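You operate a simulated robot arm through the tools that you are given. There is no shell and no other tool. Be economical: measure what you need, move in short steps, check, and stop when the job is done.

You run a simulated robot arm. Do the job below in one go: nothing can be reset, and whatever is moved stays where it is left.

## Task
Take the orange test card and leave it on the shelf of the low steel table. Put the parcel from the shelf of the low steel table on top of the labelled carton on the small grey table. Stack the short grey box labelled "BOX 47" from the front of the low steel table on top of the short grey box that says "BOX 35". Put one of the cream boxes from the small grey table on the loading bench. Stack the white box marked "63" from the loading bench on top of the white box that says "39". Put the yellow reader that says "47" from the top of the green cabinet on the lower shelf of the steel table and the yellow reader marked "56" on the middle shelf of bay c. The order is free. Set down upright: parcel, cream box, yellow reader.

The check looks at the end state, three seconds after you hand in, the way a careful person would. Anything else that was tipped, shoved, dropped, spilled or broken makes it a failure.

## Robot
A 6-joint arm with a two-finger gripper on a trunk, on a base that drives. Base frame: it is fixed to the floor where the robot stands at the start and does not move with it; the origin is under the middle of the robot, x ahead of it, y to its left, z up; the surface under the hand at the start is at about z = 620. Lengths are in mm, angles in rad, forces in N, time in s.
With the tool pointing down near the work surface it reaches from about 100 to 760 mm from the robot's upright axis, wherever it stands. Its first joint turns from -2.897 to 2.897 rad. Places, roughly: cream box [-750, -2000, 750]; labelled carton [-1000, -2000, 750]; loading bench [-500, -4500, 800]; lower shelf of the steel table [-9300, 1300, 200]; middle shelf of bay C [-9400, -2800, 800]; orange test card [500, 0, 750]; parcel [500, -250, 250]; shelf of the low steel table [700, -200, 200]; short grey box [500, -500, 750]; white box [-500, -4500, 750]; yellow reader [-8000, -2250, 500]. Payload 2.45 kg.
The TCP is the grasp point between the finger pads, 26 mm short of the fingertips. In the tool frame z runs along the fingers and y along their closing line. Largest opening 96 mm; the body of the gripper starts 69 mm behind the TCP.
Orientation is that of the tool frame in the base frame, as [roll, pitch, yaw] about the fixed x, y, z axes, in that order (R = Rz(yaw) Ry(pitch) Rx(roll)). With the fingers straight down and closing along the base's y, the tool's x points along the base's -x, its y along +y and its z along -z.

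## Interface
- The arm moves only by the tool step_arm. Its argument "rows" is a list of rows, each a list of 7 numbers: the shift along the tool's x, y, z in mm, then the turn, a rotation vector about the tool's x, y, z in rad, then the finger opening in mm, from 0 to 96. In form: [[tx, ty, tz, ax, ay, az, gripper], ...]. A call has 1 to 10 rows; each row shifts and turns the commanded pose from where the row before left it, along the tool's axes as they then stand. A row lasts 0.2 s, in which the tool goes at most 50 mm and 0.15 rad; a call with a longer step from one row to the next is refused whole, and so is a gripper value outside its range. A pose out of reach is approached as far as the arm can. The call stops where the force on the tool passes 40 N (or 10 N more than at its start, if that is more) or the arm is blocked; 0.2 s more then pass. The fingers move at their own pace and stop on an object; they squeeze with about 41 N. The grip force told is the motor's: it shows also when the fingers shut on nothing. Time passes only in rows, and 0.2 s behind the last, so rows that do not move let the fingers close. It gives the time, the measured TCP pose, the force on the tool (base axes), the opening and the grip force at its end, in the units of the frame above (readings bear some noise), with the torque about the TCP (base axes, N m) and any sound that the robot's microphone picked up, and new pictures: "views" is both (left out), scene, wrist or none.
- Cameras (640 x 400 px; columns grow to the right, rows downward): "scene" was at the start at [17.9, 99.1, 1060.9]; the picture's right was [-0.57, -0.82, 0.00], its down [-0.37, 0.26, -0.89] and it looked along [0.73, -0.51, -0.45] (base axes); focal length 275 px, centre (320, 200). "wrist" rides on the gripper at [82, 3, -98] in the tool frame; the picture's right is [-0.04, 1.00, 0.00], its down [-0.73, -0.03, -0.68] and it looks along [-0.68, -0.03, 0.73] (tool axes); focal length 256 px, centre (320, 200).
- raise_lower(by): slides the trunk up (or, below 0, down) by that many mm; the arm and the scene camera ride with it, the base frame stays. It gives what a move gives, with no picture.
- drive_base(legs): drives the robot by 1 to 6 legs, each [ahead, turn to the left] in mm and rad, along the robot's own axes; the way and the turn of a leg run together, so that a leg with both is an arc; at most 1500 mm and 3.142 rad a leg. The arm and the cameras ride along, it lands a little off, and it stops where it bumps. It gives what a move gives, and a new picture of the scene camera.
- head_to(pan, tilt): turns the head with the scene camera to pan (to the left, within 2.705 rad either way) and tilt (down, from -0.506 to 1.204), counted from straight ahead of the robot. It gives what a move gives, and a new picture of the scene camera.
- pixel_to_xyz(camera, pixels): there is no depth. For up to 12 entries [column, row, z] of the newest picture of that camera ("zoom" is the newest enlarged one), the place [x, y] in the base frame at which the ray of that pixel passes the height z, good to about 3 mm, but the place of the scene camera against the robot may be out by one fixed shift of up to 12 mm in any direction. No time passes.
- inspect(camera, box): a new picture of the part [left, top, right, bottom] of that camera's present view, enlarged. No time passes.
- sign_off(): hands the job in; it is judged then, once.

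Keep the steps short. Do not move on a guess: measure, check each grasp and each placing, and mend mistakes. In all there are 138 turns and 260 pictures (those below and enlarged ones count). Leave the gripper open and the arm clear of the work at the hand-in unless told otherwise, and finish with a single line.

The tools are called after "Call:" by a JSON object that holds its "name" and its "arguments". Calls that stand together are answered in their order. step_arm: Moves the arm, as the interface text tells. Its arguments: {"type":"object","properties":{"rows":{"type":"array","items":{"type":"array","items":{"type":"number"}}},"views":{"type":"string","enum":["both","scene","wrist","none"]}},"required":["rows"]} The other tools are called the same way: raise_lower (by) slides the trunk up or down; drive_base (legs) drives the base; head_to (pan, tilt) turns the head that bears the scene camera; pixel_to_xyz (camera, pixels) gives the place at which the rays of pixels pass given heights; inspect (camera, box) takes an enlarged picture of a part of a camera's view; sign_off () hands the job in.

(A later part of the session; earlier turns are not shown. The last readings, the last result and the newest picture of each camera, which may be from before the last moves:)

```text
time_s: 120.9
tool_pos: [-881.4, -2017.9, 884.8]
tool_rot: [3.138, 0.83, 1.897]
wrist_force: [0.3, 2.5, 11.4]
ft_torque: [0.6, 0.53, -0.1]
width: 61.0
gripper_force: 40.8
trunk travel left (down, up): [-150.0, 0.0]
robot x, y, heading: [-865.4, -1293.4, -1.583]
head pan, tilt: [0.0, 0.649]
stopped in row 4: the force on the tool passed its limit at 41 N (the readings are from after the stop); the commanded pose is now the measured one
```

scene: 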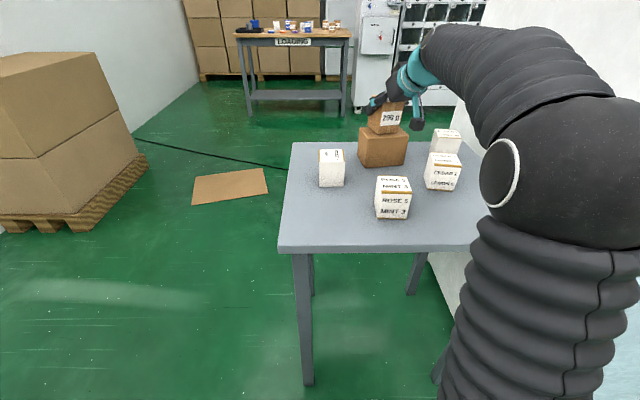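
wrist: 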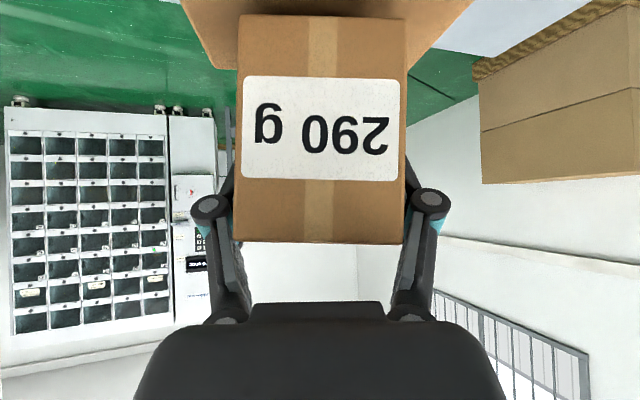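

Contact at z≈884. Check flatness before releasing.

Call:
{"name": "inspect", "arguments": {"camera": "scene", "box": [340, 80, 440, 180]}}

Call:
{"name": "inspect", "arguments": {"camera": "wrist", "box": [170, 0, 490, 200]}}

```text
4.00 times, centred on (390, 130) of scene
```

zoom: 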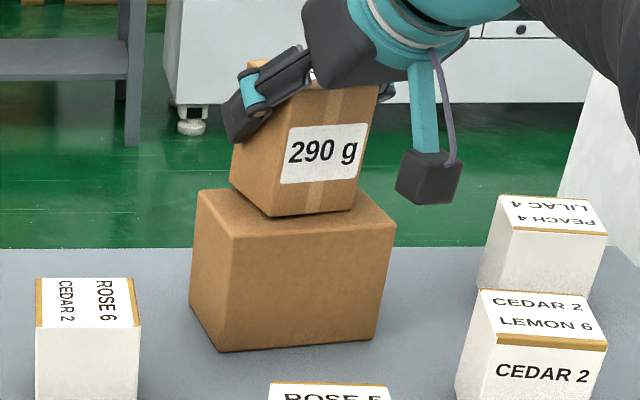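

```text
2.00 times, centred on (330, 100) of wrist
```

zoom: 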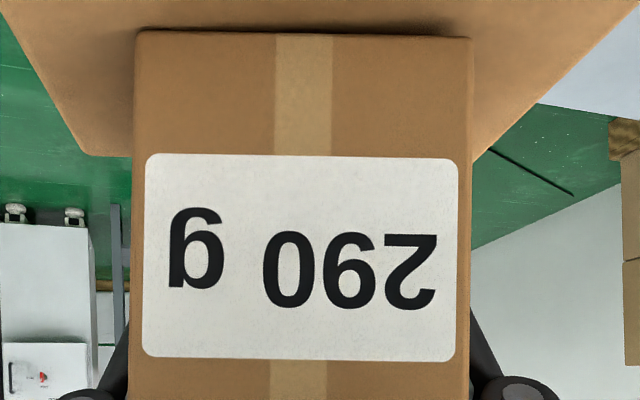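

Upright within a few degrees and well supported. Release gently and withdraw along the tool axis.

Call:
{"name": "step_arm", "arguments": {"rows": [[0, 0, 0, 0, 0, 0, 66], [0, 0, 0, 0, 0, 0, 76], [0, 0, 0, 0, 0, 0, 90], [0, 0, -20, 0, 0, 0, 90], [0, 0, -40, 0, 0, 0, 90], [0, 0, -45, 0, 0, 0, 90], [0, 0, 0, 0, 0, 0, 90]], "views": "both"}}

Call:
{"name": "inspect", "arguments": {"camera": "scene", "box": [310, 80, 470, 200]}}

```text
time_s: 122.5
tool_pos: [-906.1, -1945.1, 952.2]
tool_rot: [3.135, 0.827, 1.894]
wrist_force: [-0.5, -0.1, -0.3]
ft_torque: [-0.04, -0.02, -0.02]
width: 90.3
gripper_force: 0.2
trunk travel left (down, up): [-150.0, 0.0]
robot x, y, heading: [-863.9, -1293.3, -1.587]
head pan, tilt: [0.0, 0.649]
```

scene: 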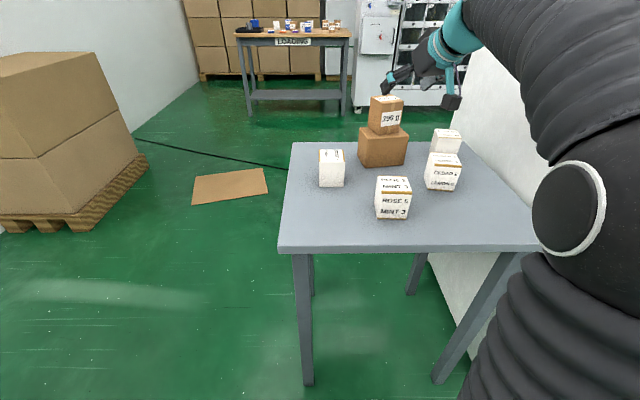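
wrist: 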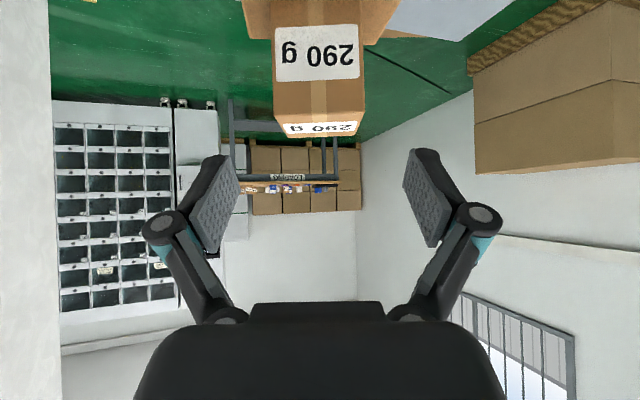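

```text
3.33 times, centred on (390, 140) of scene
```

zoom: 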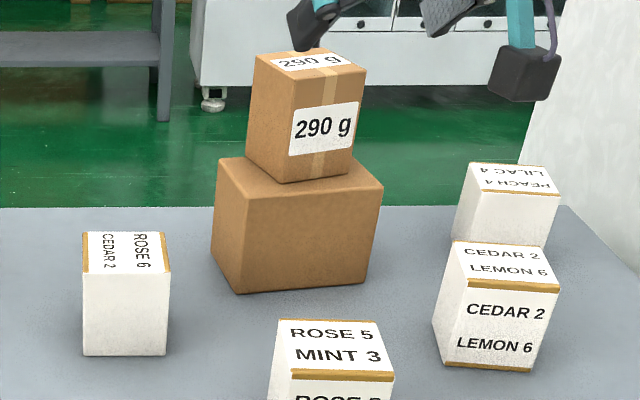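

Parcel stands on the carton. Next a cream box: ROSE 5 / MINT 3 at the front is nearest. Pull the hand back and turn it to point straight down, square to the robot.

Call:
{"name": "step_arm", "arguments": {"rows": [[24, 12, -26, 0.08, 0, 0.075, 96], [24, 12, -26, 0.08, 0, 0.075, 96], [24, 12, -26, 0.08, 0, 0.075, 96], [24, 0, -26, 0, 0, 0, 96], [0, 0, 0, 0, 0.138, 0, 96], [0, 0, 0, 0, 0.138, 0, 96], [0, 0, 0, 0, 0.138, 0, 96], [0, 0, 0, 0, 0.138, 0, 96], [0, 0, 0, 0, 0.138, 0, 96], [0, 0, 0, 0, 0.138, 0, 96]], "views": "both"}}

```text
time_s: 124.7
tool_pos: [-893.9, -1797.6, 952.4]
tool_rot: [3.134, -0.002, 1.572]
wrist_force: [0.7, 1.0, 1.1]
ft_torque: [-0.05, 0.0, 0.02]
width: 96.1
gripper_force: 0.2
trunk travel left (down, up): [-150.0, 0.0]
robot x, y, heading: [-865.5, -1289.2, -1.583]
head pan, tilt: [0.0, 0.649]
```

scene: 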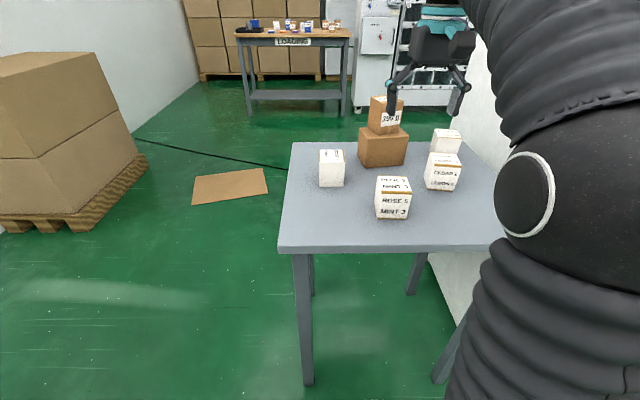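
wrist: 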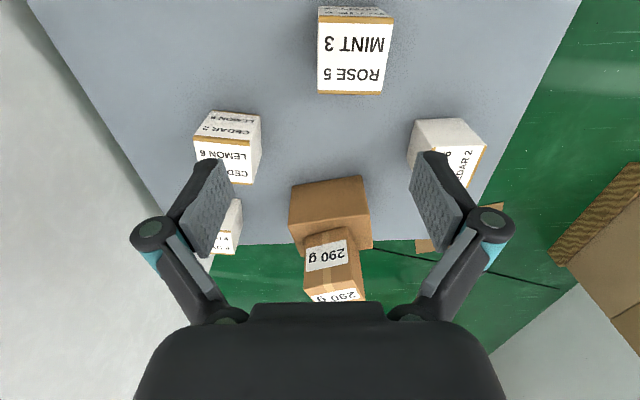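

Good overhead view. Measure the ROSE 5 box.

Call:
{"name": "inspect", "arguments": {"camera": "wrist", "box": [290, 0, 430, 110]}}

Call:
{"name": "pixel_to_xyz", "arguments": {"camera": "wrist", "pixels": [[317, 20, 810], [393, 20, 810], [318, 93, 810], [384, 96, 810], [317, 20, 820], [393, 20, 820], [318, 93, 820], [384, 96, 820], [320, 6, 735], [384, 9, 735]]}}

```text
3.64 times, centred on (360, 55) of wrist
```

zoom: 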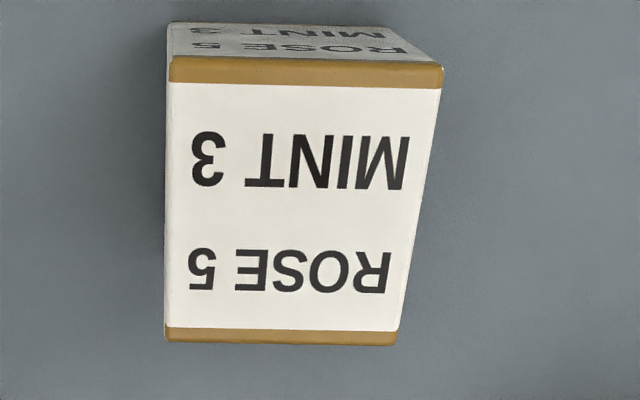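

```text
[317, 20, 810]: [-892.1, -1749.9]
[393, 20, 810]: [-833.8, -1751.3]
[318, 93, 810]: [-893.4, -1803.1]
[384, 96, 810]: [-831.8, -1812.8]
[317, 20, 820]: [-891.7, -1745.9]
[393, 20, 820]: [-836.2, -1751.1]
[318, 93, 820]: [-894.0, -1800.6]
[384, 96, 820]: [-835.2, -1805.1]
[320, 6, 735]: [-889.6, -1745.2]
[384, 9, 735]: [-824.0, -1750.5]
```

ROSE 5 box centre ≈(-863,-1776), 58×57, top ≈815. Go over it and down to z≈776.

Call:
{"name": "step_arm", "arguments": {"rows": [[11, 15.2, 0, 0, 0, 0.05, 96], [10.6, 15.2, 0, 0, 0, 0, 96], [0, 0, 44, 0, 0, 0, 96], [0, 0, 44, 0, 0, 0, 96], [0, 0, 40, 0, 0, 0, 96], [0, 0, 0, 0, 0, 0, 96]], "views": "wrist"}}

```text
time_s: 126.1
tool_pos: [-867.0, -1774.3, 824.6]
tool_rot: [3.134, -0.003, 1.52]
wrist_force: [0.1, -0.3, 0.0]
ft_torque: [0.0, -0.01, -0.02]
width: 95.6
gripper_force: 0.0
trunk travel left (down, up): [-150.0, 0.0]
robot x, y, heading: [-868.2, -1293.9, -1.582]
head pan, tilt: [0.0, 0.649]
```

wrist: 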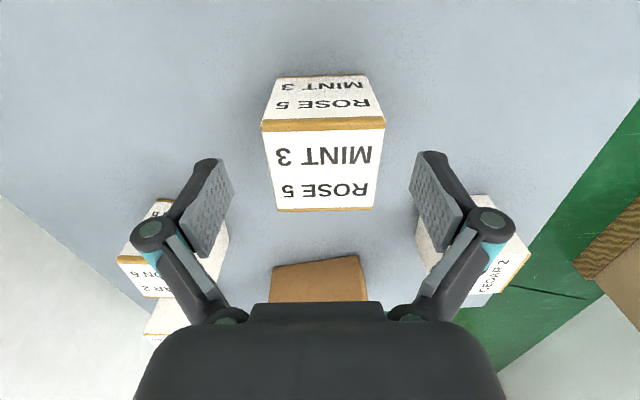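

Centred laterally; check fore-aft from the top corners.

Call:
{"name": "pixel_to_xyz", "arguments": {"camera": "wrist", "pixels": [[262, 130, 812], [385, 127, 812], [277, 211, 812], [373, 209, 812], [277, 78, 735], [367, 76, 735]]}}

```text
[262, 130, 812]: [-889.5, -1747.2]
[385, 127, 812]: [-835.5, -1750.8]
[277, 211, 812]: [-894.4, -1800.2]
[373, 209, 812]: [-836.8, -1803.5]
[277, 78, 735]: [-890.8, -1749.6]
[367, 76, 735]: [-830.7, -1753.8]
```

Call:
{"name": "step_arm", "arguments": {"rows": [[-1, 3, 28, 0, 0, 0, 96], [0, 0, 20, 0, 0, 0, 96], [0, 0, 0, 0, 0, 0, 96], [0, 0, 0, 0, 0, 0, 0], [0, 0, 0, 0, 0, 0, 0], [0, 0, 0, 0, 0, 0, 0]], "views": "wrist"}}

```text
time_s: 127.5
tool_pos: [-859.1, -1775.9, 777.6]
tool_rot: [3.135, -0.002, 1.521]
wrist_force: [-1.0, -0.5, 2.8]
ft_torque: [0.0, 0.14, 0.02]
width: 59.1
gripper_force: 40.8
trunk travel left (down, up): [-150.0, 0.0]
robot x, y, heading: [-865.4, -1293.9, -1.583]
head pan, tilt: [0.0, 0.649]
```

wrist: 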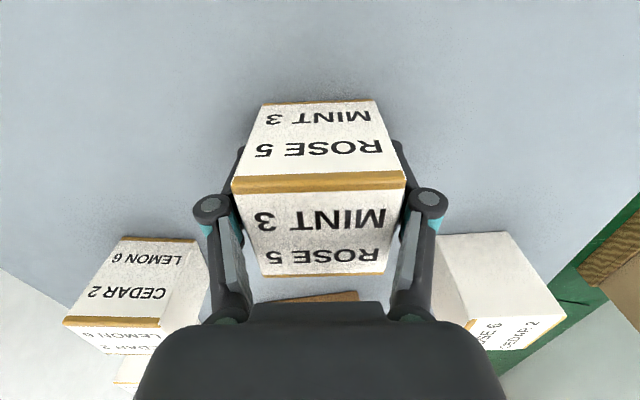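

Held (59 mm). Lift 130 mm, and measure floor landmarks for the way to the loading bench.

Call:
{"name": "step_arm", "arguments": {"rows": [[0, 0, -30, 0, 0, 0, 0], [0, 0, -45, 0, 0, 0, 0], [0, 0, -45, 0, 0, 0, 0], [20, 0, -10, 0, 0, 0, 0], [0, 0, 0, 0, 0, 0, 0]], "views": "both"}}

Call:
{"name": "pixel_to_xyz", "arguments": {"camera": "scene", "pixels": [[192, 205, 0], [269, 192, 0], [265, 168, 0], [195, 177, 0], [150, 167, 0], [85, 232, 0], [249, 116, 0], [343, 116, 0], [236, 33, 800], [350, 33, 800]]}}

```text
time_s: 128.7
tool_pos: [-859.8, -1755.6, 906.4]
tool_rot: [3.134, -0.004, 1.521]
wrist_force: [-0.1, 0.5, -0.9]
ft_torque: [-0.02, 0.01, -0.02]
width: 59.4
gripper_force: 40.8
trunk travel left (down, up): [-150.0, 0.0]
robot x, y, heading: [-867.1, -1290.2, -1.586]
head pan, tilt: [0.0, 0.649]
```

scene: 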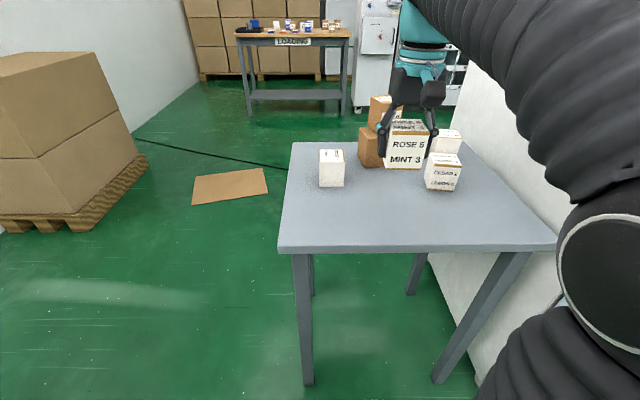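
wrist: 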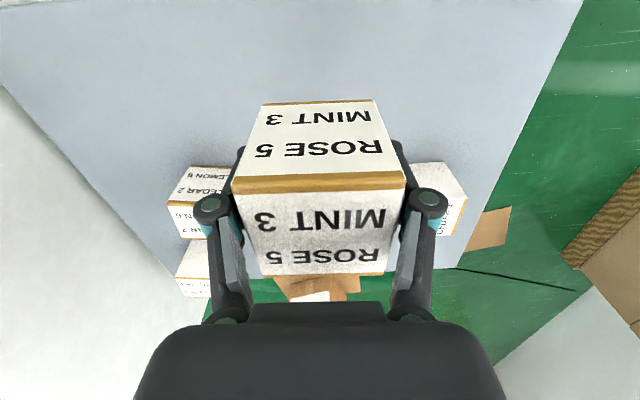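

```text
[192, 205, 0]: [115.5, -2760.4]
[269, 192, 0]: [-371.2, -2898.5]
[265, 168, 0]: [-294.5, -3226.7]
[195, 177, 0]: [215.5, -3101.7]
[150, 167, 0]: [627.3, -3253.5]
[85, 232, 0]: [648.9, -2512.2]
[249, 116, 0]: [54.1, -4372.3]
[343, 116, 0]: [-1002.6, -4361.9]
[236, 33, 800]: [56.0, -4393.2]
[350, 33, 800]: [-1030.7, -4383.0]
```

Bench front edge is at y≈-4370, x from -1000 to 55; a cardboard sheet lies at x -371…215, y -2760…-3230. I'll go round the table's left, then swing west of the sheet.

Call:
{"name": "drive_base", "arguments": {"legs": [[0, 1.258], [652, 0], [0, -1.243], [800, 0], [0, -0.838], [673, 0]]}}

Call:
{"name": "drive_base", "arguments": {"legs": [[0, 0.838], [600, 0]]}}

```text
time_s: 147.9
tool_pos: [-1209.4, -3054.2, 907.5]
tool_rot: [3.134, -0.005, 0.63]
wrist_force: [-0.1, -0.3, -1.5]
ft_torque: [-0.02, 0.04, -0.03]
width: 59.2
gripper_force: 41.1
trunk travel left (down, up): [-150.0, 0.0]
robot x, y, heading: [-853.8, -2754.8, -2.473]
head pan, tilt: [0.0, 0.649]
```

scene: 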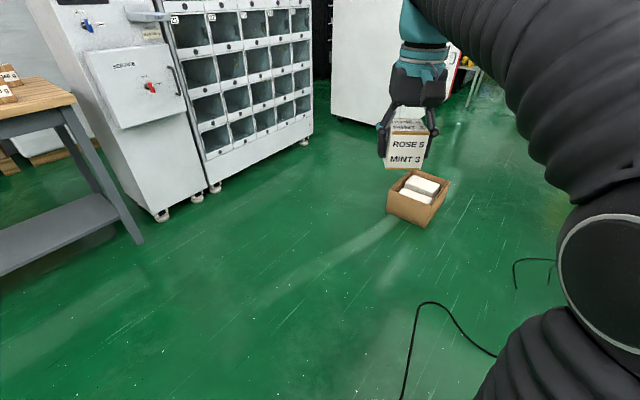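

```text
time_s: 153.5
tool_pos: [-899.6, -3810.2, 906.1]
tool_rot: [3.135, -0.002, 1.478]
wrist_force: [0.8, -0.3, -1.3]
ft_torque: [-0.02, -0.01, 0.02]
width: 59.0
gripper_force: 40.9
trunk travel left (down, up): [-150.0, 0.0]
robot x, y, heading: [-889.8, -3348.4, -1.63]
head pan, tilt: [0.0, 0.649]
```

scene: 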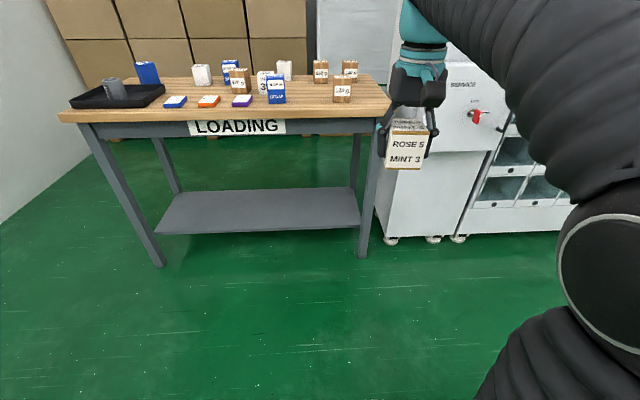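

At the bench. Enlarge it to find the white boxes and a free place.

Call:
{"name": "inspect", "arguments": {"camera": "scene", "box": [60, 40, 400, 150]}}

Call:
{"name": "pixel_to_xyz", "arguments": {"camera": "scene", "pixels": [[58, 120, 800], [58, 120, 850], [390, 115, 800], [390, 115, 850], [160, 265, 0], [363, 258, 0], [262, 95, 800], [203, 85, 800], [284, 80, 800], [342, 103, 800], [276, 104, 800]]}}

```text
1.88 times, centred on (230, 95) of scene
```

zoom: 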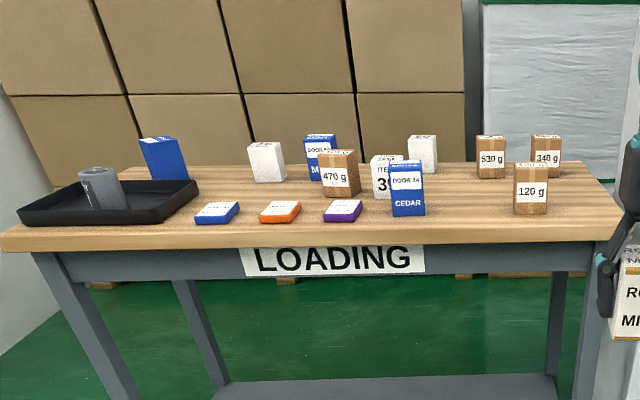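

```text
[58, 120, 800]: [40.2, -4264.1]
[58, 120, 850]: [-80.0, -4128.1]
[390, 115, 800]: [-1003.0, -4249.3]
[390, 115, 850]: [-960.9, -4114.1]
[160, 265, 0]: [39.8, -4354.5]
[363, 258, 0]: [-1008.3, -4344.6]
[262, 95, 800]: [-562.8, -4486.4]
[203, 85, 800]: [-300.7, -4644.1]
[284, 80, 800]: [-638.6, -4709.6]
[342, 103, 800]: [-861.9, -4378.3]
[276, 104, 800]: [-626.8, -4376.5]
```

Bench top ≈780. Free spot between the blue CEDAR box (x≈-630) and the 120 g parcel (x≈-860): about (-745,-4400). Raise the hand 40 and drive to (-740,-3830).

Call:
{"name": "step_arm", "arguments": {"rows": [[0, 0, -40, 0, 0, 0, 0], [0, 0, 0, 0, 0, 0, 0]], "views": "none"}}

Call:
{"name": "drive_base", "arguments": {"legs": [[0, 0.361], [505, 0], [0, -0.302]]}}

Call:
{"name": "inspect", "arguments": {"camera": "scene", "box": [0, 0, 420, 160]}}

```text
time_s: 154.1
tool_pos: [-898.5, -3811.3, 946.4]
tool_rot: [3.134, -0.003, 1.479]
wrist_force: [-0.3, 0.7, -1.7]
ft_torque: [0.03, -0.01, 0.01]
width: 59.2
gripper_force: 41.0
trunk travel left (down, up): [-150.0, 0.0]
robot x, y, heading: [-884.2, -3346.8, -1.626]
head pan, tilt: [0.0, 0.649]
```

```text
time_s: 159.1
tool_pos: [-723.1, -4280.2, 946.2]
tool_rot: [3.135, -0.003, 1.534]
wrist_force: [0.5, -0.5, -1.8]
ft_torque: [0.01, -0.02, -0.01]
width: 59.1
gripper_force: 41.1
trunk travel left (down, up): [-150.0, 0.0]
robot x, y, heading: [-740.7, -3818.0, -1.572]
head pan, tilt: [0.0, 0.649]
```

scene: 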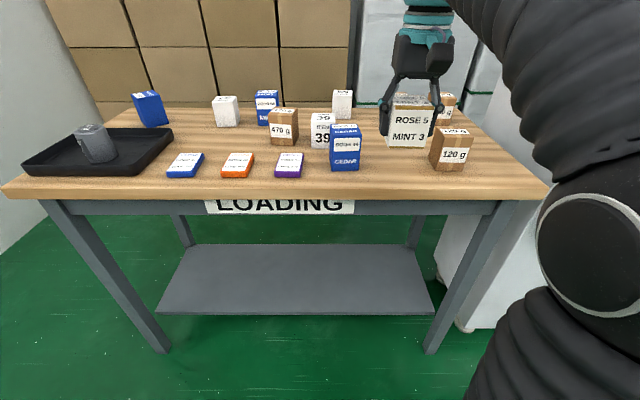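

```text
1.52 times, centred on (210, 80) of scene
```

zoom: 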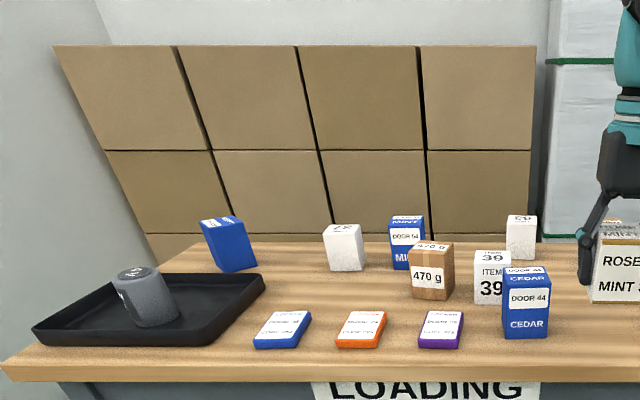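

Measure the gap and bench height from here.

Call:
{"name": "pixel_to_xyz", "arguments": {"camera": "scene", "pixels": [[332, 168, 780], [361, 171, 780], [430, 163, 780], [462, 172, 780], [436, 171, 780], [330, 149, 780], [548, 188, 780], [2, 190, 780], [400, 170, 780], [169, 353, 0], [432, 353, 0]]}}

Call:
{"name": "inspect", "arguments": {"camera": "scene", "box": [300, 70, 490, 190]}}

```text
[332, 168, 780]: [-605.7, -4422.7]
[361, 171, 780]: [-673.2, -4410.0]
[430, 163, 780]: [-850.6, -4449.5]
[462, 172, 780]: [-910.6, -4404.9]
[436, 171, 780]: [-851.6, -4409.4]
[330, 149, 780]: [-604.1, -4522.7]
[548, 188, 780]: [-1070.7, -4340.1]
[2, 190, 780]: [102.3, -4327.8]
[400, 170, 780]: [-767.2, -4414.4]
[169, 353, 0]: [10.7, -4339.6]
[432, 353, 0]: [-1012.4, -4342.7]
```

```text
3.33 times, centred on (395, 130) of scene
```

zoom: 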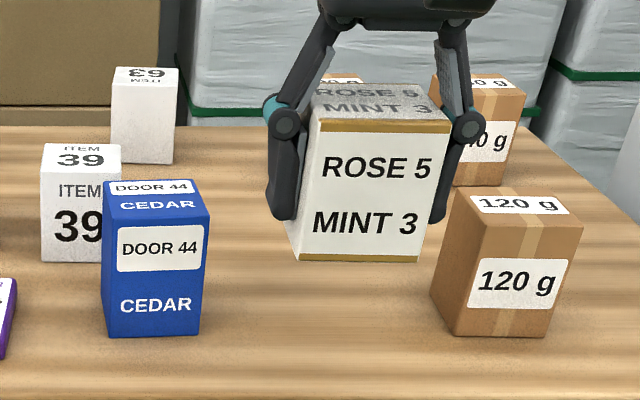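

Box "63" is the rear one at (342,103); "39" is behind CEDAR. Carry the cream box to (-762,-4415) and down to just above the bench.

Call:
{"name": "step_arm", "arguments": {"rows": [[-45.5, -11.3, 0, 0, 0, 0, 0], [-45.5, -11.3, 0, 0, 0, 0, 0], [-45.5, -11.3, 0, 0, 0, 0, 0], [0, 0, 40, 0, 0, 0, 0], [0, 0, 40, 0, 0, 0, 0], [0, 0, 20, 0, 0, 0, 0], [0, 0, 0, 0, 0, 0, 0]], "views": "both"}}

```text
time_s: 160.7
tool_pos: [-761.7, -4416.0, 843.7]
tool_rot: [3.133, -0.002, 1.534]
wrist_force: [-0.1, -0.5, -1.2]
ft_torque: [-0.02, 0.02, -0.02]
width: 59.4
gripper_force: 41.3
trunk travel left (down, up): [-150.0, 0.0]
robot x, y, heading: [-739.6, -3812.4, -1.57]
head pan, tilt: [0.0, 0.649]
```

scene: 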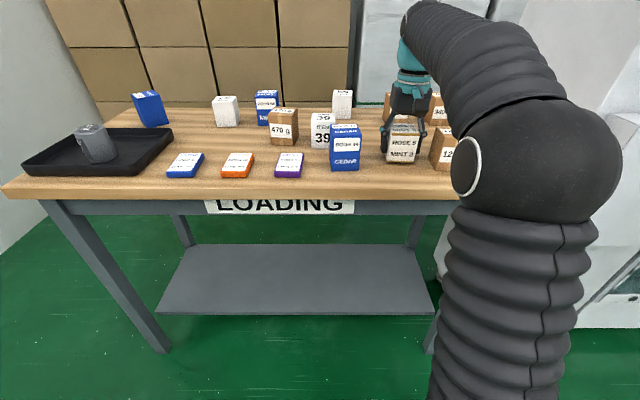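
wrist: 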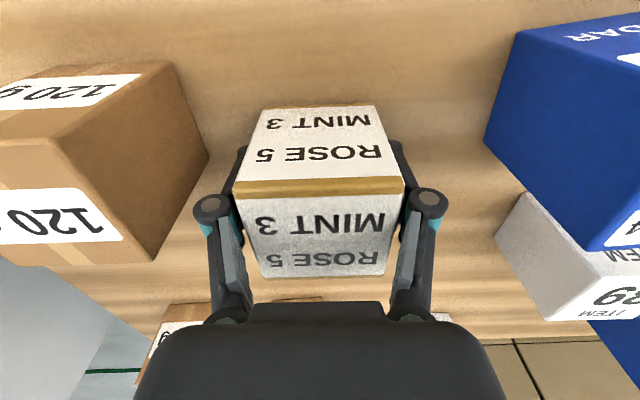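

Clear on both sides. Lower in small steps to contact.

Call:
{"name": "step_arm", "arguments": {"rows": [[0, 0, 6, 0, 0, 0, 0], [0, 0, 5, 0, 0, 0, 0], [0, 0, 4, 0, 0, 0, 0], [0, 0, 3, 0, 0, 0, 0], [0, 0, 0, 0, 0, 0, 0]], "views": "none"}}

```text
time_s: 161.9
tool_pos: [-761.3, -4414.7, 828.6]
tool_rot: [3.135, 0.004, 1.534]
wrist_force: [-0.4, 2.1, 14.4]
ft_torque: [0.47, 0.09, 0.02]
width: 59.5
gripper_force: 40.3
trunk travel left (down, up): [-150.0, 0.0]
robot x, y, heading: [-737.5, -3815.6, -1.569]
head pan, tilt: [0.0, 0.649]
stopped in row 5: the force on the tool passed its limit at 40 N (the readings are from after the stop); the commanded pose is now the measured one
```

Contact at z 828.6 (bench ≈786). Release and lift.

Call:
{"name": "step_arm", "arguments": {"rows": [[0, 0, 0, 0, 0, 0, 66], [0, 0, 0, 0, 0, 0, 76], [0, 0, 0, 0, 0, 0, 80], [0, 0, -30, 0, 0, 0, 80], [0, 0, -45, 0, 0, 0, 80], [0, 0, -45, 0, 0, 0, 96], [0, 0, -20, 0, 0, 0, 96], [0, 0, 0, 0, 0, 0, 96]], "views": "both"}}

```text
time_s: 163.7
tool_pos: [-764.3, -4412.6, 958.7]
tool_rot: [3.135, 0.005, 1.533]
wrist_force: [-0.1, -0.9, 0.1]
ft_torque: [-0.03, -0.02, 0.0]
width: 96.0
gripper_force: 0.1
out of reach, approached as far as the arm can: row 7
trunk travel left (down, up): [-150.0, 0.0]
robot x, y, heading: [-739.0, -3817.9, -1.573]
head pan, tilt: [0.0, 0.649]
```

scene: 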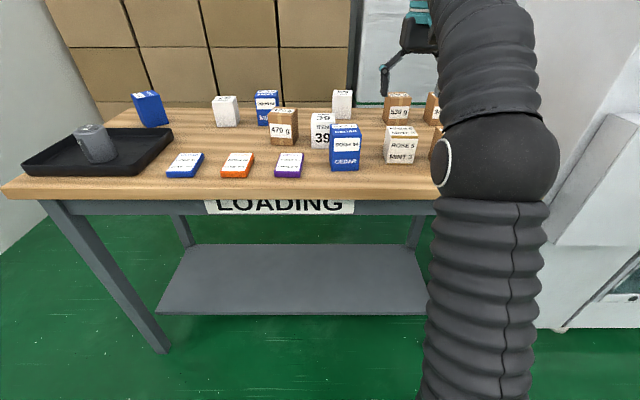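
wrist: 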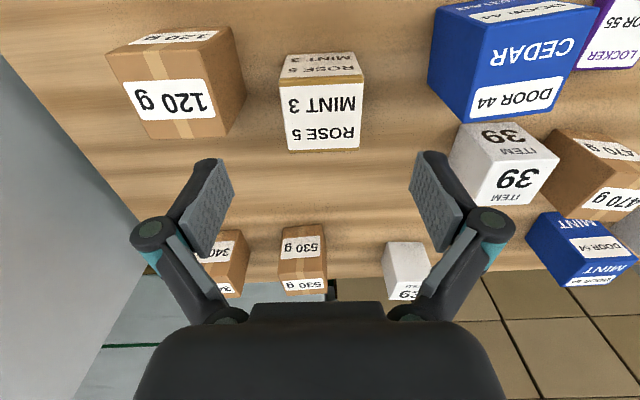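

Cream box placed upright. Now measure "63" and "39".

Call:
{"name": "inspect", "arguments": {"camera": "wrist", "box": [370, 110, 570, 310]}}

Call:
{"name": "pixel_to_xyz", "arguments": {"camera": "wrist", "pixels": [[465, 123, 786], [383, 243, 786], [422, 242, 786], [388, 300, 850], [432, 300, 850], [388, 300, 860]]}}

```text
2.00 times, centred on (470, 210) of wrist
```

zoom: 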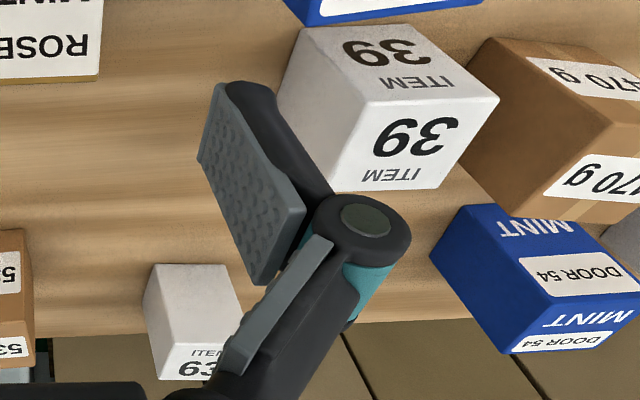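

```text
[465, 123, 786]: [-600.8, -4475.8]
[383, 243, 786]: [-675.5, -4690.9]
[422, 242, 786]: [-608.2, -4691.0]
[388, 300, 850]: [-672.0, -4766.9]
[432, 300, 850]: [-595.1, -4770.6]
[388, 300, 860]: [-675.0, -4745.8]
```

Call:
{"name": "pixel_to_xyz", "arguments": {"camera": "wrist", "pixels": [[461.5, 124, 786], [515, 122.5, 786], [449, 162.5, 786], [493.5, 166, 855], [493.5, 166, 865], [559, 159, 860], [475, 206, 860], [529, 204, 860], [384, 243.5, 786], [424, 242.5, 786], [386.5, 283.5, 860], [390, 300, 860]]}}

Call:
{"name": "inspect", "arguments": {"camera": "scene", "box": [280, 70, 400, 190]}}

```text
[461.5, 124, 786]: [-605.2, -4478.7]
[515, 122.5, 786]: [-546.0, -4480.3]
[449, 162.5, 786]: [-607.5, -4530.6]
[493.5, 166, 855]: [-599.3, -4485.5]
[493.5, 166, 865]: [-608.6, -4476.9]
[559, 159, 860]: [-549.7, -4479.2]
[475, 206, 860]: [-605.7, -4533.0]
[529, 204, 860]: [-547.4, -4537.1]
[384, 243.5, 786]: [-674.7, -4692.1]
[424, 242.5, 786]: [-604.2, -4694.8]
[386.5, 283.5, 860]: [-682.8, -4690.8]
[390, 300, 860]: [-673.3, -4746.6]
```

```text
3.33 times, centred on (340, 130) of scene
```

zoom: 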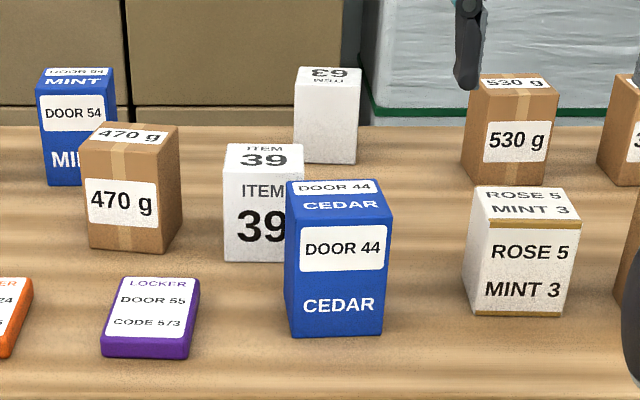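

"39" centre ≈(-577,-4507), "63" centre ≈(-642,-4719), both ≈59×55×76. Drive 160 closer; hand stays above everything.

Call:
{"name": "drive_base", "arguments": {"legs": [[160, 0]]}}

Call:
{"name": "step_arm", "arguments": {"rows": [[0, 30, 0, 0, -0.1, 0, 96], [0, 30, 0, 0, -0.1, 0, 96], [0, 30, 0, 0, -0.1, 0, 96], [0, 15, 0, 0, -0.1, 0, 96], [0, 0, 0, 0, 0, 0, 96]], "views": "wrist"}}

```text
time_s: 165.2
tool_pos: [-764.5, -4574.6, 957.0]
tool_rot: [3.135, 0.002, 1.53]
wrist_force: [0.1, 0.1, -0.1]
ft_torque: [-0.03, -0.01, -0.01]
width: 96.1
gripper_force: 0.0
trunk travel left (down, up): [-150.0, 0.0]
robot x, y, heading: [-739.5, -3980.0, -1.57]
head pan, tilt: [0.0, 0.649]
```

scene: 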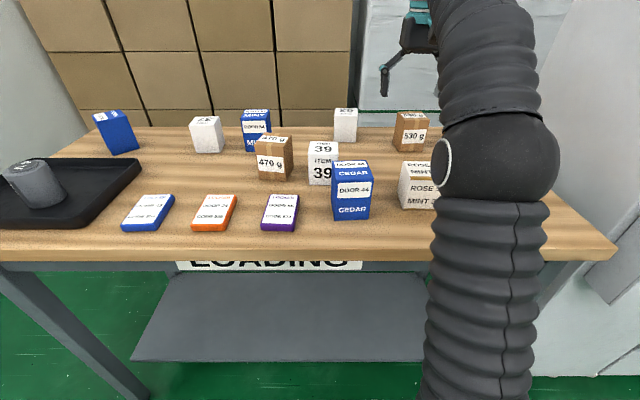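

```text
time_s: 166.3
tool_pos: [-660.5, -4579.3, 956.8]
tool_rot: [3.132, 0.405, 1.529]
wrist_force: [-1.1, -0.9, 0.6]
ft_torque: [-0.05, 0.01, 0.0]
width: 95.9
gripper_force: 0.1
trunk travel left (down, up): [-150.0, 0.0]
robot x, y, heading: [-741.9, -3976.2, -1.575]
head pan, tilt: [0.0, 0.649]
```

wrist: 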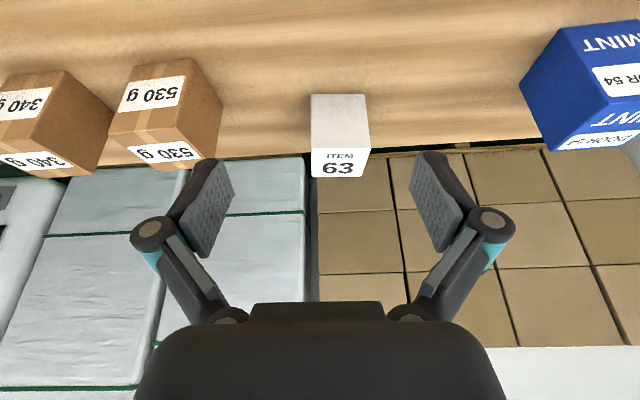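

Call:
{"name": "pixel_to_xyz", "arguments": {"camera": "wrist", "pixels": [[312, 95, 786], [365, 95, 786], [310, 150, 860], [371, 149, 860], [312, 178, 860], [369, 177, 860], [310, 150, 850], [312, 178, 850]]}}

Call:
{"name": "inspect", "arguments": {"camera": "wrist", "box": [290, 80, 400, 190]}}

```text
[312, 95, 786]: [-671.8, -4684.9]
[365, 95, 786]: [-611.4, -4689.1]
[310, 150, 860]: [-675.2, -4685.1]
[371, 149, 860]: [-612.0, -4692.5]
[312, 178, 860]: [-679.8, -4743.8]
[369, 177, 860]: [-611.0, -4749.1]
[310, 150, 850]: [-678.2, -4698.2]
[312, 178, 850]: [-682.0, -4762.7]
```

```text
3.64 times, centred on (345, 135) of wrist
```

zoom: 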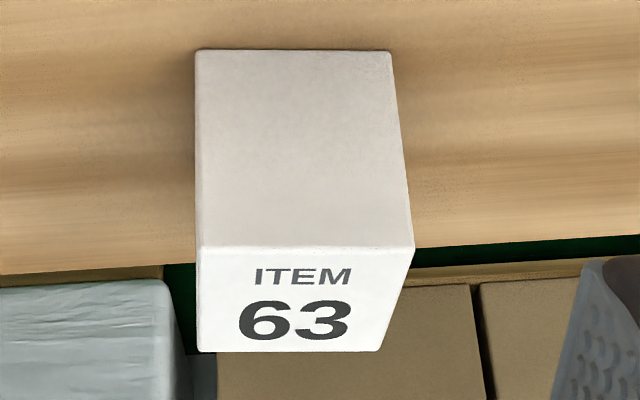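

"63" centre ≈(-643,-4717), top 860. Approach diagonally, stopping short to check.

Call:
{"name": "step_arm", "arguments": {"rows": [[-19, 5.8, 42, 0, 0, 0.02, 96], [-19, 5.8, 42, 0, 0, 0, 96], [-19, 5.8, 42, 0, 0, 0, 96], [0, 0, 0, 0, 0, 0, 96]], "views": "wrist"}}

```text
time_s: 167.3
tool_pos: [-643.8, -4684.6, 863.2]
tool_rot: [3.125, 0.404, 1.506]
wrist_force: [0.3, -0.1, 0.2]
ft_torque: [-0.03, 0.02, 0.02]
width: 96.2
gripper_force: 0.0
trunk travel left (down, up): [-150.0, 0.0]
robot x, y, heading: [-736.9, -3977.5, -1.574]
head pan, tilt: [0.0, 0.649]
```

wrist: 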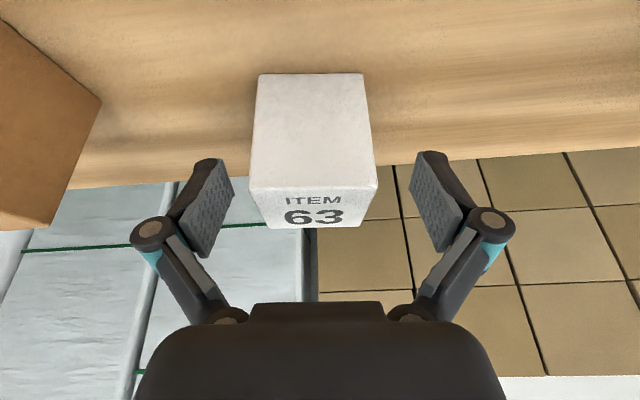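

Aligned. Finish the approach and close.

Call:
{"name": "step_arm", "arguments": {"rows": [[-8.5, -2, 20.5, 0, 0, 0, 96], [-8.5, 0, 20.5, 0, 0, 0, 96], [0, 0, 0, 0, 0, 0, 96], [0, 0, 0, 0, 0, 0, 0], [0, 0, 0, 0, 0, 0, 0], [0, 0, 0, 0, 0, 0, 0]], "views": "wrist"}}

```text
time_s: 168.8
tool_pos: [-647.1, -4712.2, 834.4]
tool_rot: [3.126, 0.402, 1.505]
wrist_force: [-1.0, 0.0, 4.6]
ft_torque: [0.21, 0.16, 0.02]
width: 60.8
gripper_force: 41.1
trunk travel left (down, up): [-150.0, 0.0]
robot x, y, heading: [-737.2, -3978.1, -1.574]
head pan, tilt: [0.0, 0.649]
```

wrist: 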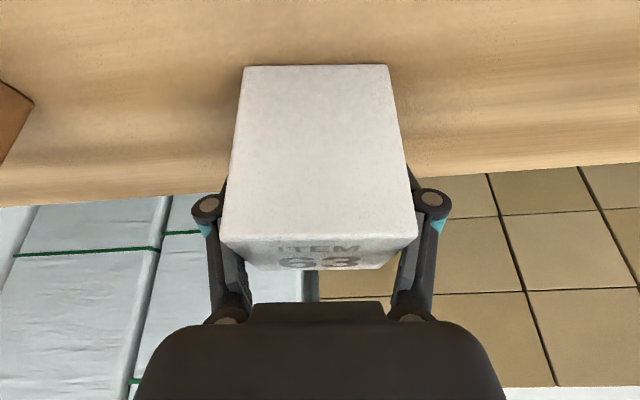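

Held (60.8 mm). Lift 110 mm and carry over "39".

Call:
{"name": "step_arm", "arguments": {"rows": [[-10, 0, -23, 0, 0, 0, 0], [-16.5, 0, -38.5, 0, 0, 0, 0], [-16.5, 0, -38.5, 0, 0, 0, 0], [39, 12.2, -16.8, 0, 0, 0, 0], [39, 12.2, -16.8, 0, 0, 0, 0], [39, 12.2, -16.8, 0, 0, 0, 0], [39, 12.2, -16.8, 0, 0, 0, 0], [39, 12.2, -16.8, 0, 0, 0, 0], [0, 0, 0, 0, 0, 0, 0]], "views": "both"}}

Call:
{"name": "inspect", "arguments": {"camera": "scene", "box": [270, 80, 430, 230]}}

```text
time_s: 170.8
tool_pos: [-576.4, -4502.1, 946.0]
tool_rot: [3.126, 0.403, 1.505]
wrist_force: [0.8, -0.1, -0.8]
ft_torque: [0.0, 0.0, -0.01]
width: 60.3
gripper_force: 40.8
trunk travel left (down, up): [-150.0, 0.0]
robot x, y, heading: [-736.9, -3979.0, -1.578]
head pan, tilt: [0.0, 0.649]
```

scene: 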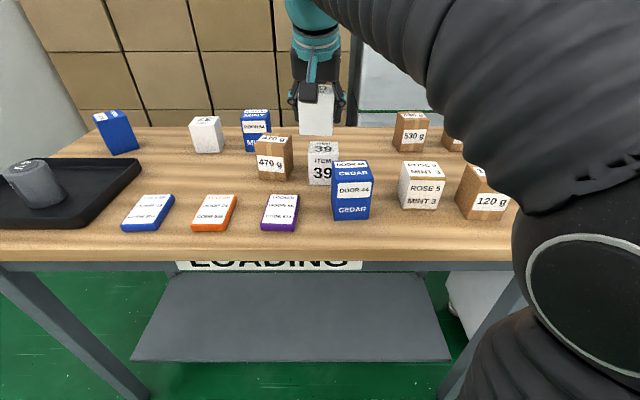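
wrist: 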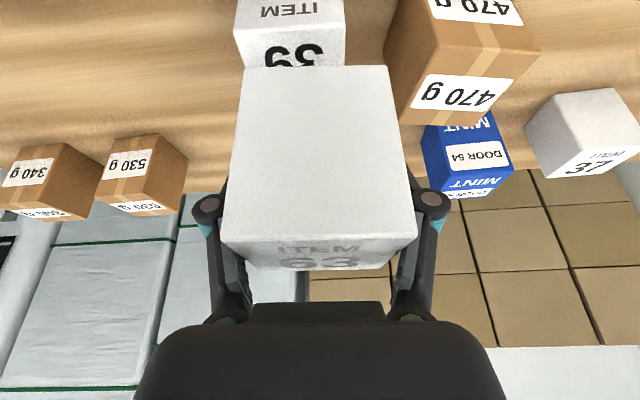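

```text
2.67 times, centred on (350, 155) of scene
```

zoom: 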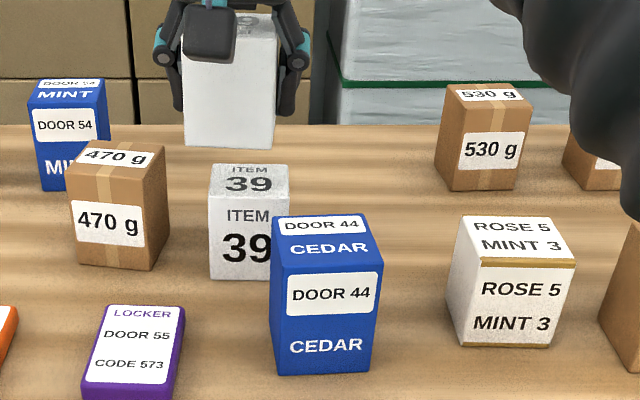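

Verify the position of 39's top front edge against the held box.

Call:
{"name": "pixel_to_xyz", "arguments": {"camera": "wrist", "pixels": [[234, 28, 862], [345, 24, 862], [244, 67, 862], [344, 65, 862], [244, 67, 897], [386, 66, 897]]}}

Call:
{"name": "inspect", "arguments": {"camera": "wrist", "box": [200, 0, 440, 110]}}

```text
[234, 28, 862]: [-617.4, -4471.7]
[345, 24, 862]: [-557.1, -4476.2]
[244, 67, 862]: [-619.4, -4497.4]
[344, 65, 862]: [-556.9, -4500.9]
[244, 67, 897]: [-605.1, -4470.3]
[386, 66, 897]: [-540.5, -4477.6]
```

```text
2.67 times, centred on (320, 55) of wrist
```

zoom: 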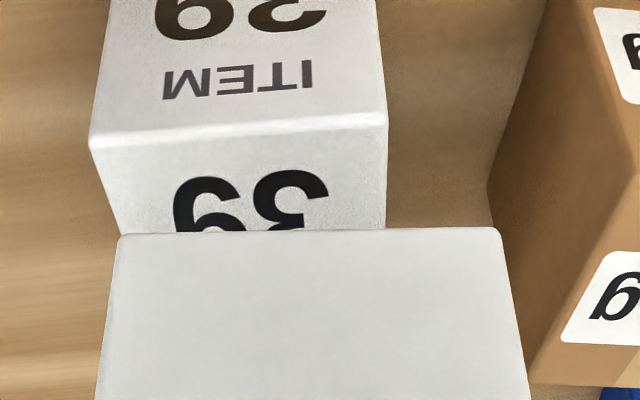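

39's front-top edge is really at rows ~50: box 39 centre ≈(-588,-4517). Shift the held box by (-15,-13) and lower to ~8 mm above; re-check.

Call:
{"name": "step_arm", "arguments": {"rows": [[-12.8, -14.1, 5.5, 0, 0, 0, 0], [5.5, 0, 13, 0, 0, 0, 0], [5.5, 0, 13, 0, 0, 0, 0], [0, 0, 0, 0, 0, 0, 0]], "views": "both"}}

Call:
{"name": "inspect", "arguments": {"camera": "wrist", "box": [200, 0, 440, 110]}}

Call:
{"name": "inspect", "arguments": {"camera": "scene", "box": [270, 80, 430, 230]}}

```text
time_s: 171.8
tool_pos: [-592.6, -4516.7, 917.0]
tool_rot: [3.125, 0.402, 1.506]
wrist_force: [0.4, 0.1, -1.0]
ft_torque: [0.01, 0.0, 0.03]
width: 60.0
gripper_force: 40.9
trunk travel left (down, up): [-150.0, 0.0]
robot x, y, heading: [-740.8, -3978.9, -1.574]
head pan, tilt: [0.0, 0.649]
```

scene: 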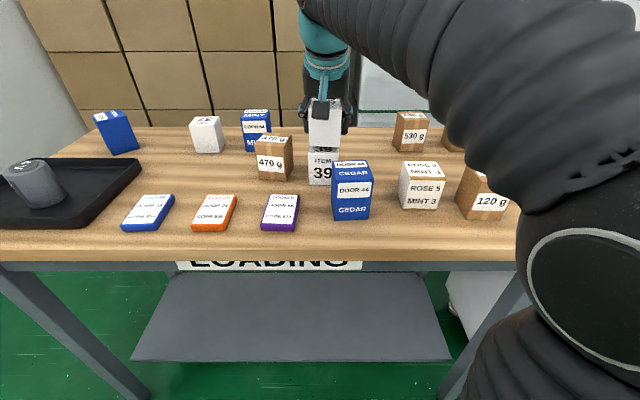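
wrist: 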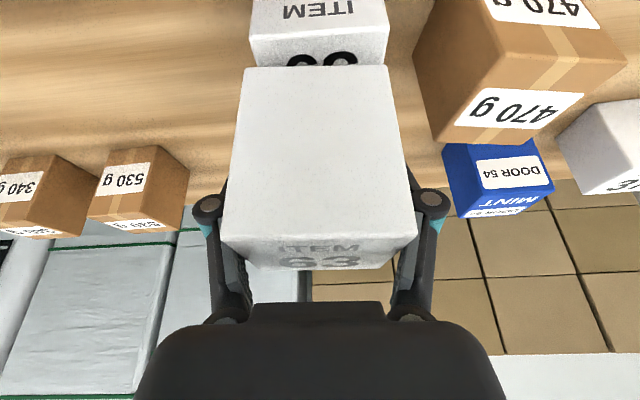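

```text
2.67 times, centred on (320, 55) of wrist
```

zoom: 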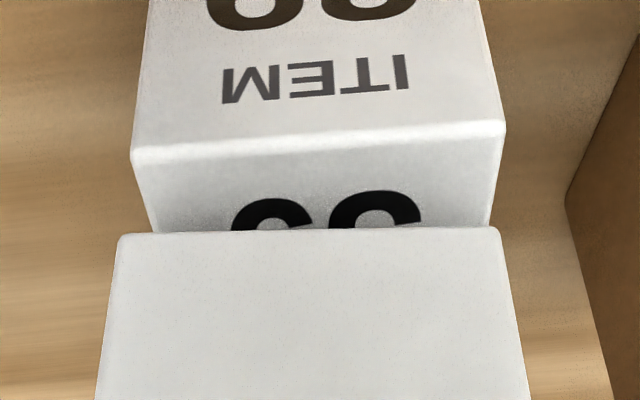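

```text
2.67 times, centred on (350, 155) of scene
```

zoom: 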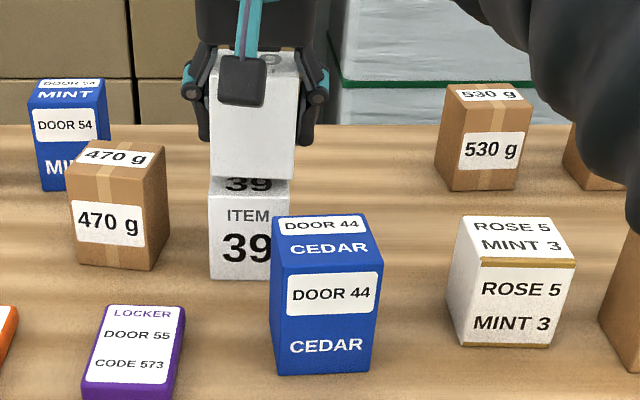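

Call:
{"name": "pixel_to_xyz", "arguments": {"camera": "wrist", "pixels": [[249, 58, 862], [389.4, 47, 862], [244.2, 88, 869], [387.3, 86.2, 869], [319, 52.4, 862], [316, 87, 869]]}}

```text
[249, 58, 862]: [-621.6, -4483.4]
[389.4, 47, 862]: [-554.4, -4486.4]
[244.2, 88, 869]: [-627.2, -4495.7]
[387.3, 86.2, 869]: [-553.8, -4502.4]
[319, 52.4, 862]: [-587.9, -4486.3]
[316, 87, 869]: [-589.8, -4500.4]
```

By apparent widths, the held box's lower front edge and 39's top front edge coincide within ~1 mm, with ~8 mm gap. Nudge 1.5 mm and lower to contact.

Call:
{"name": "step_arm", "arguments": {"rows": [[1.6, 1.5, 3.7, 0, 0, 0, 0], [1.2, 0, 2.8, 0, 0, 0, 0], [1.2, 0, 2.8, 0, 0, 0, 0], [1.2, 0, 2.8, 0, 0, 0, 0], [0, 0, 0, 0, 0, 0, 0]], "views": "scene"}}

Call:
{"name": "inspect", "arguments": {"camera": "scene", "box": [280, 80, 390, 220]}}

Call:
{"name": "inspect", "arguments": {"camera": "wrist", "box": [200, 0, 440, 110]}}

```text
time_s: 172.9
tool_pos: [-591.0, -4517.4, 904.0]
tool_rot: [3.124, 0.409, 1.506]
wrist_force: [-1.0, -2.5, 27.6]
ft_torque: [1.04, 0.53, 0.02]
width: 59.8
gripper_force: 41.2
trunk travel left (down, up): [-150.0, 0.0]
robot x, y, heading: [-738.6, -3979.4, -1.579]
head pan, tilt: [0.0, 0.649]
```

scene: 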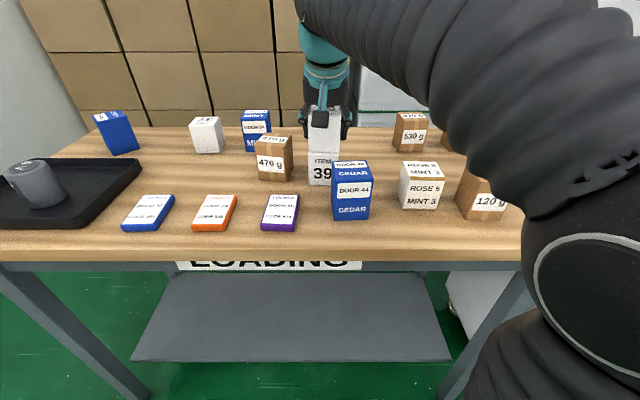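

```text
2.86 times, centred on (335, 150) of scene
```

zoom: 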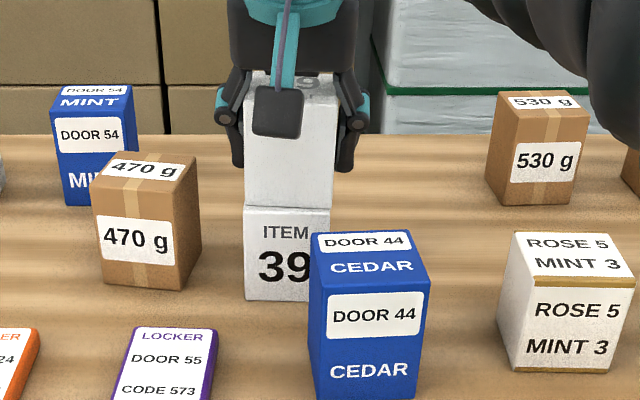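

```text
2.67 times, centred on (320, 55) of wrist
```

zoom: 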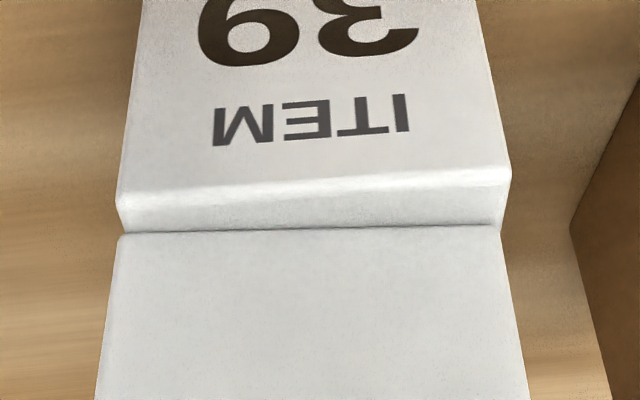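

Seated squarely on 39. Release and withdraw along the tool axis.

Call:
{"name": "step_arm", "arguments": {"rows": [[-0.5, 0, -1, 0, 0, 0, 0], [0, 0, 0, 0, 0, 0, 68], [0, 0, 0, 0, 0, 0, 78], [0, 0, 0, 0, 0, 0, 80], [0, 0, -25, 0, 0, 0, 80], [0, 0, -35, 0, 0, 0, 80], [10, 0, -45, 0, 0, 0, 96], [0, 0, 0, 0, 0, 0, 96]], "views": "both"}}

Call:
{"name": "inspect", "arguments": {"camera": "scene", "box": [280, 80, 390, 220]}}

```text
time_s: 174.8
tool_pos: [-590.5, -4465.8, 997.7]
tool_rot: [3.127, 0.404, 1.507]
wrist_force: [0.1, 0.0, 0.1]
ft_torque: [-0.01, -0.03, -0.04]
width: 96.3
gripper_force: 0.0
trunk travel left (down, up): [-150.0, 0.0]
robot x, y, heading: [-737.0, -3973.4, -1.574]
head pan, tilt: [0.0, 0.649]
```

scene: 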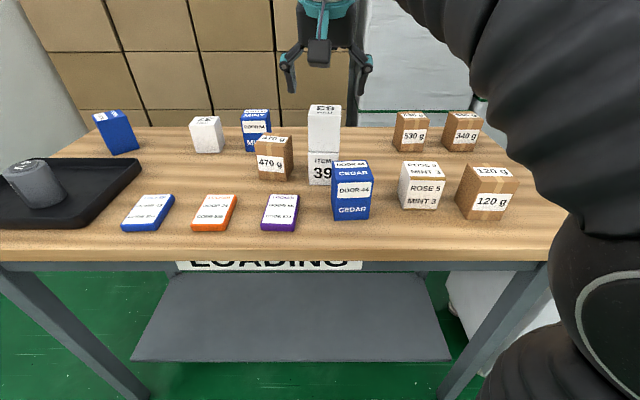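
wrist: 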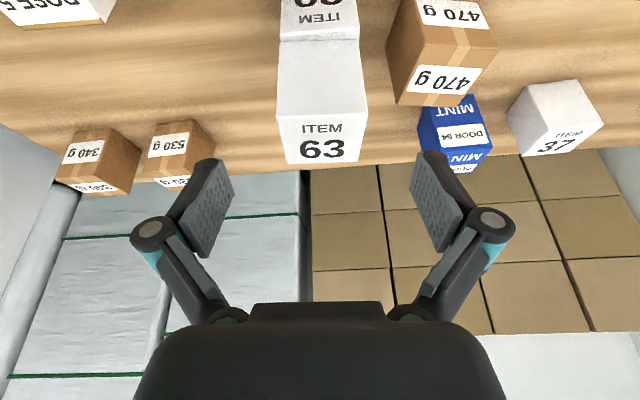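

```text
2.86 times, centred on (335, 150) of scene
```

zoom: 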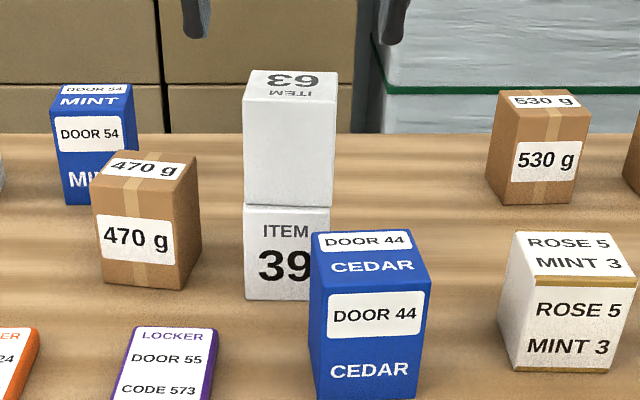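

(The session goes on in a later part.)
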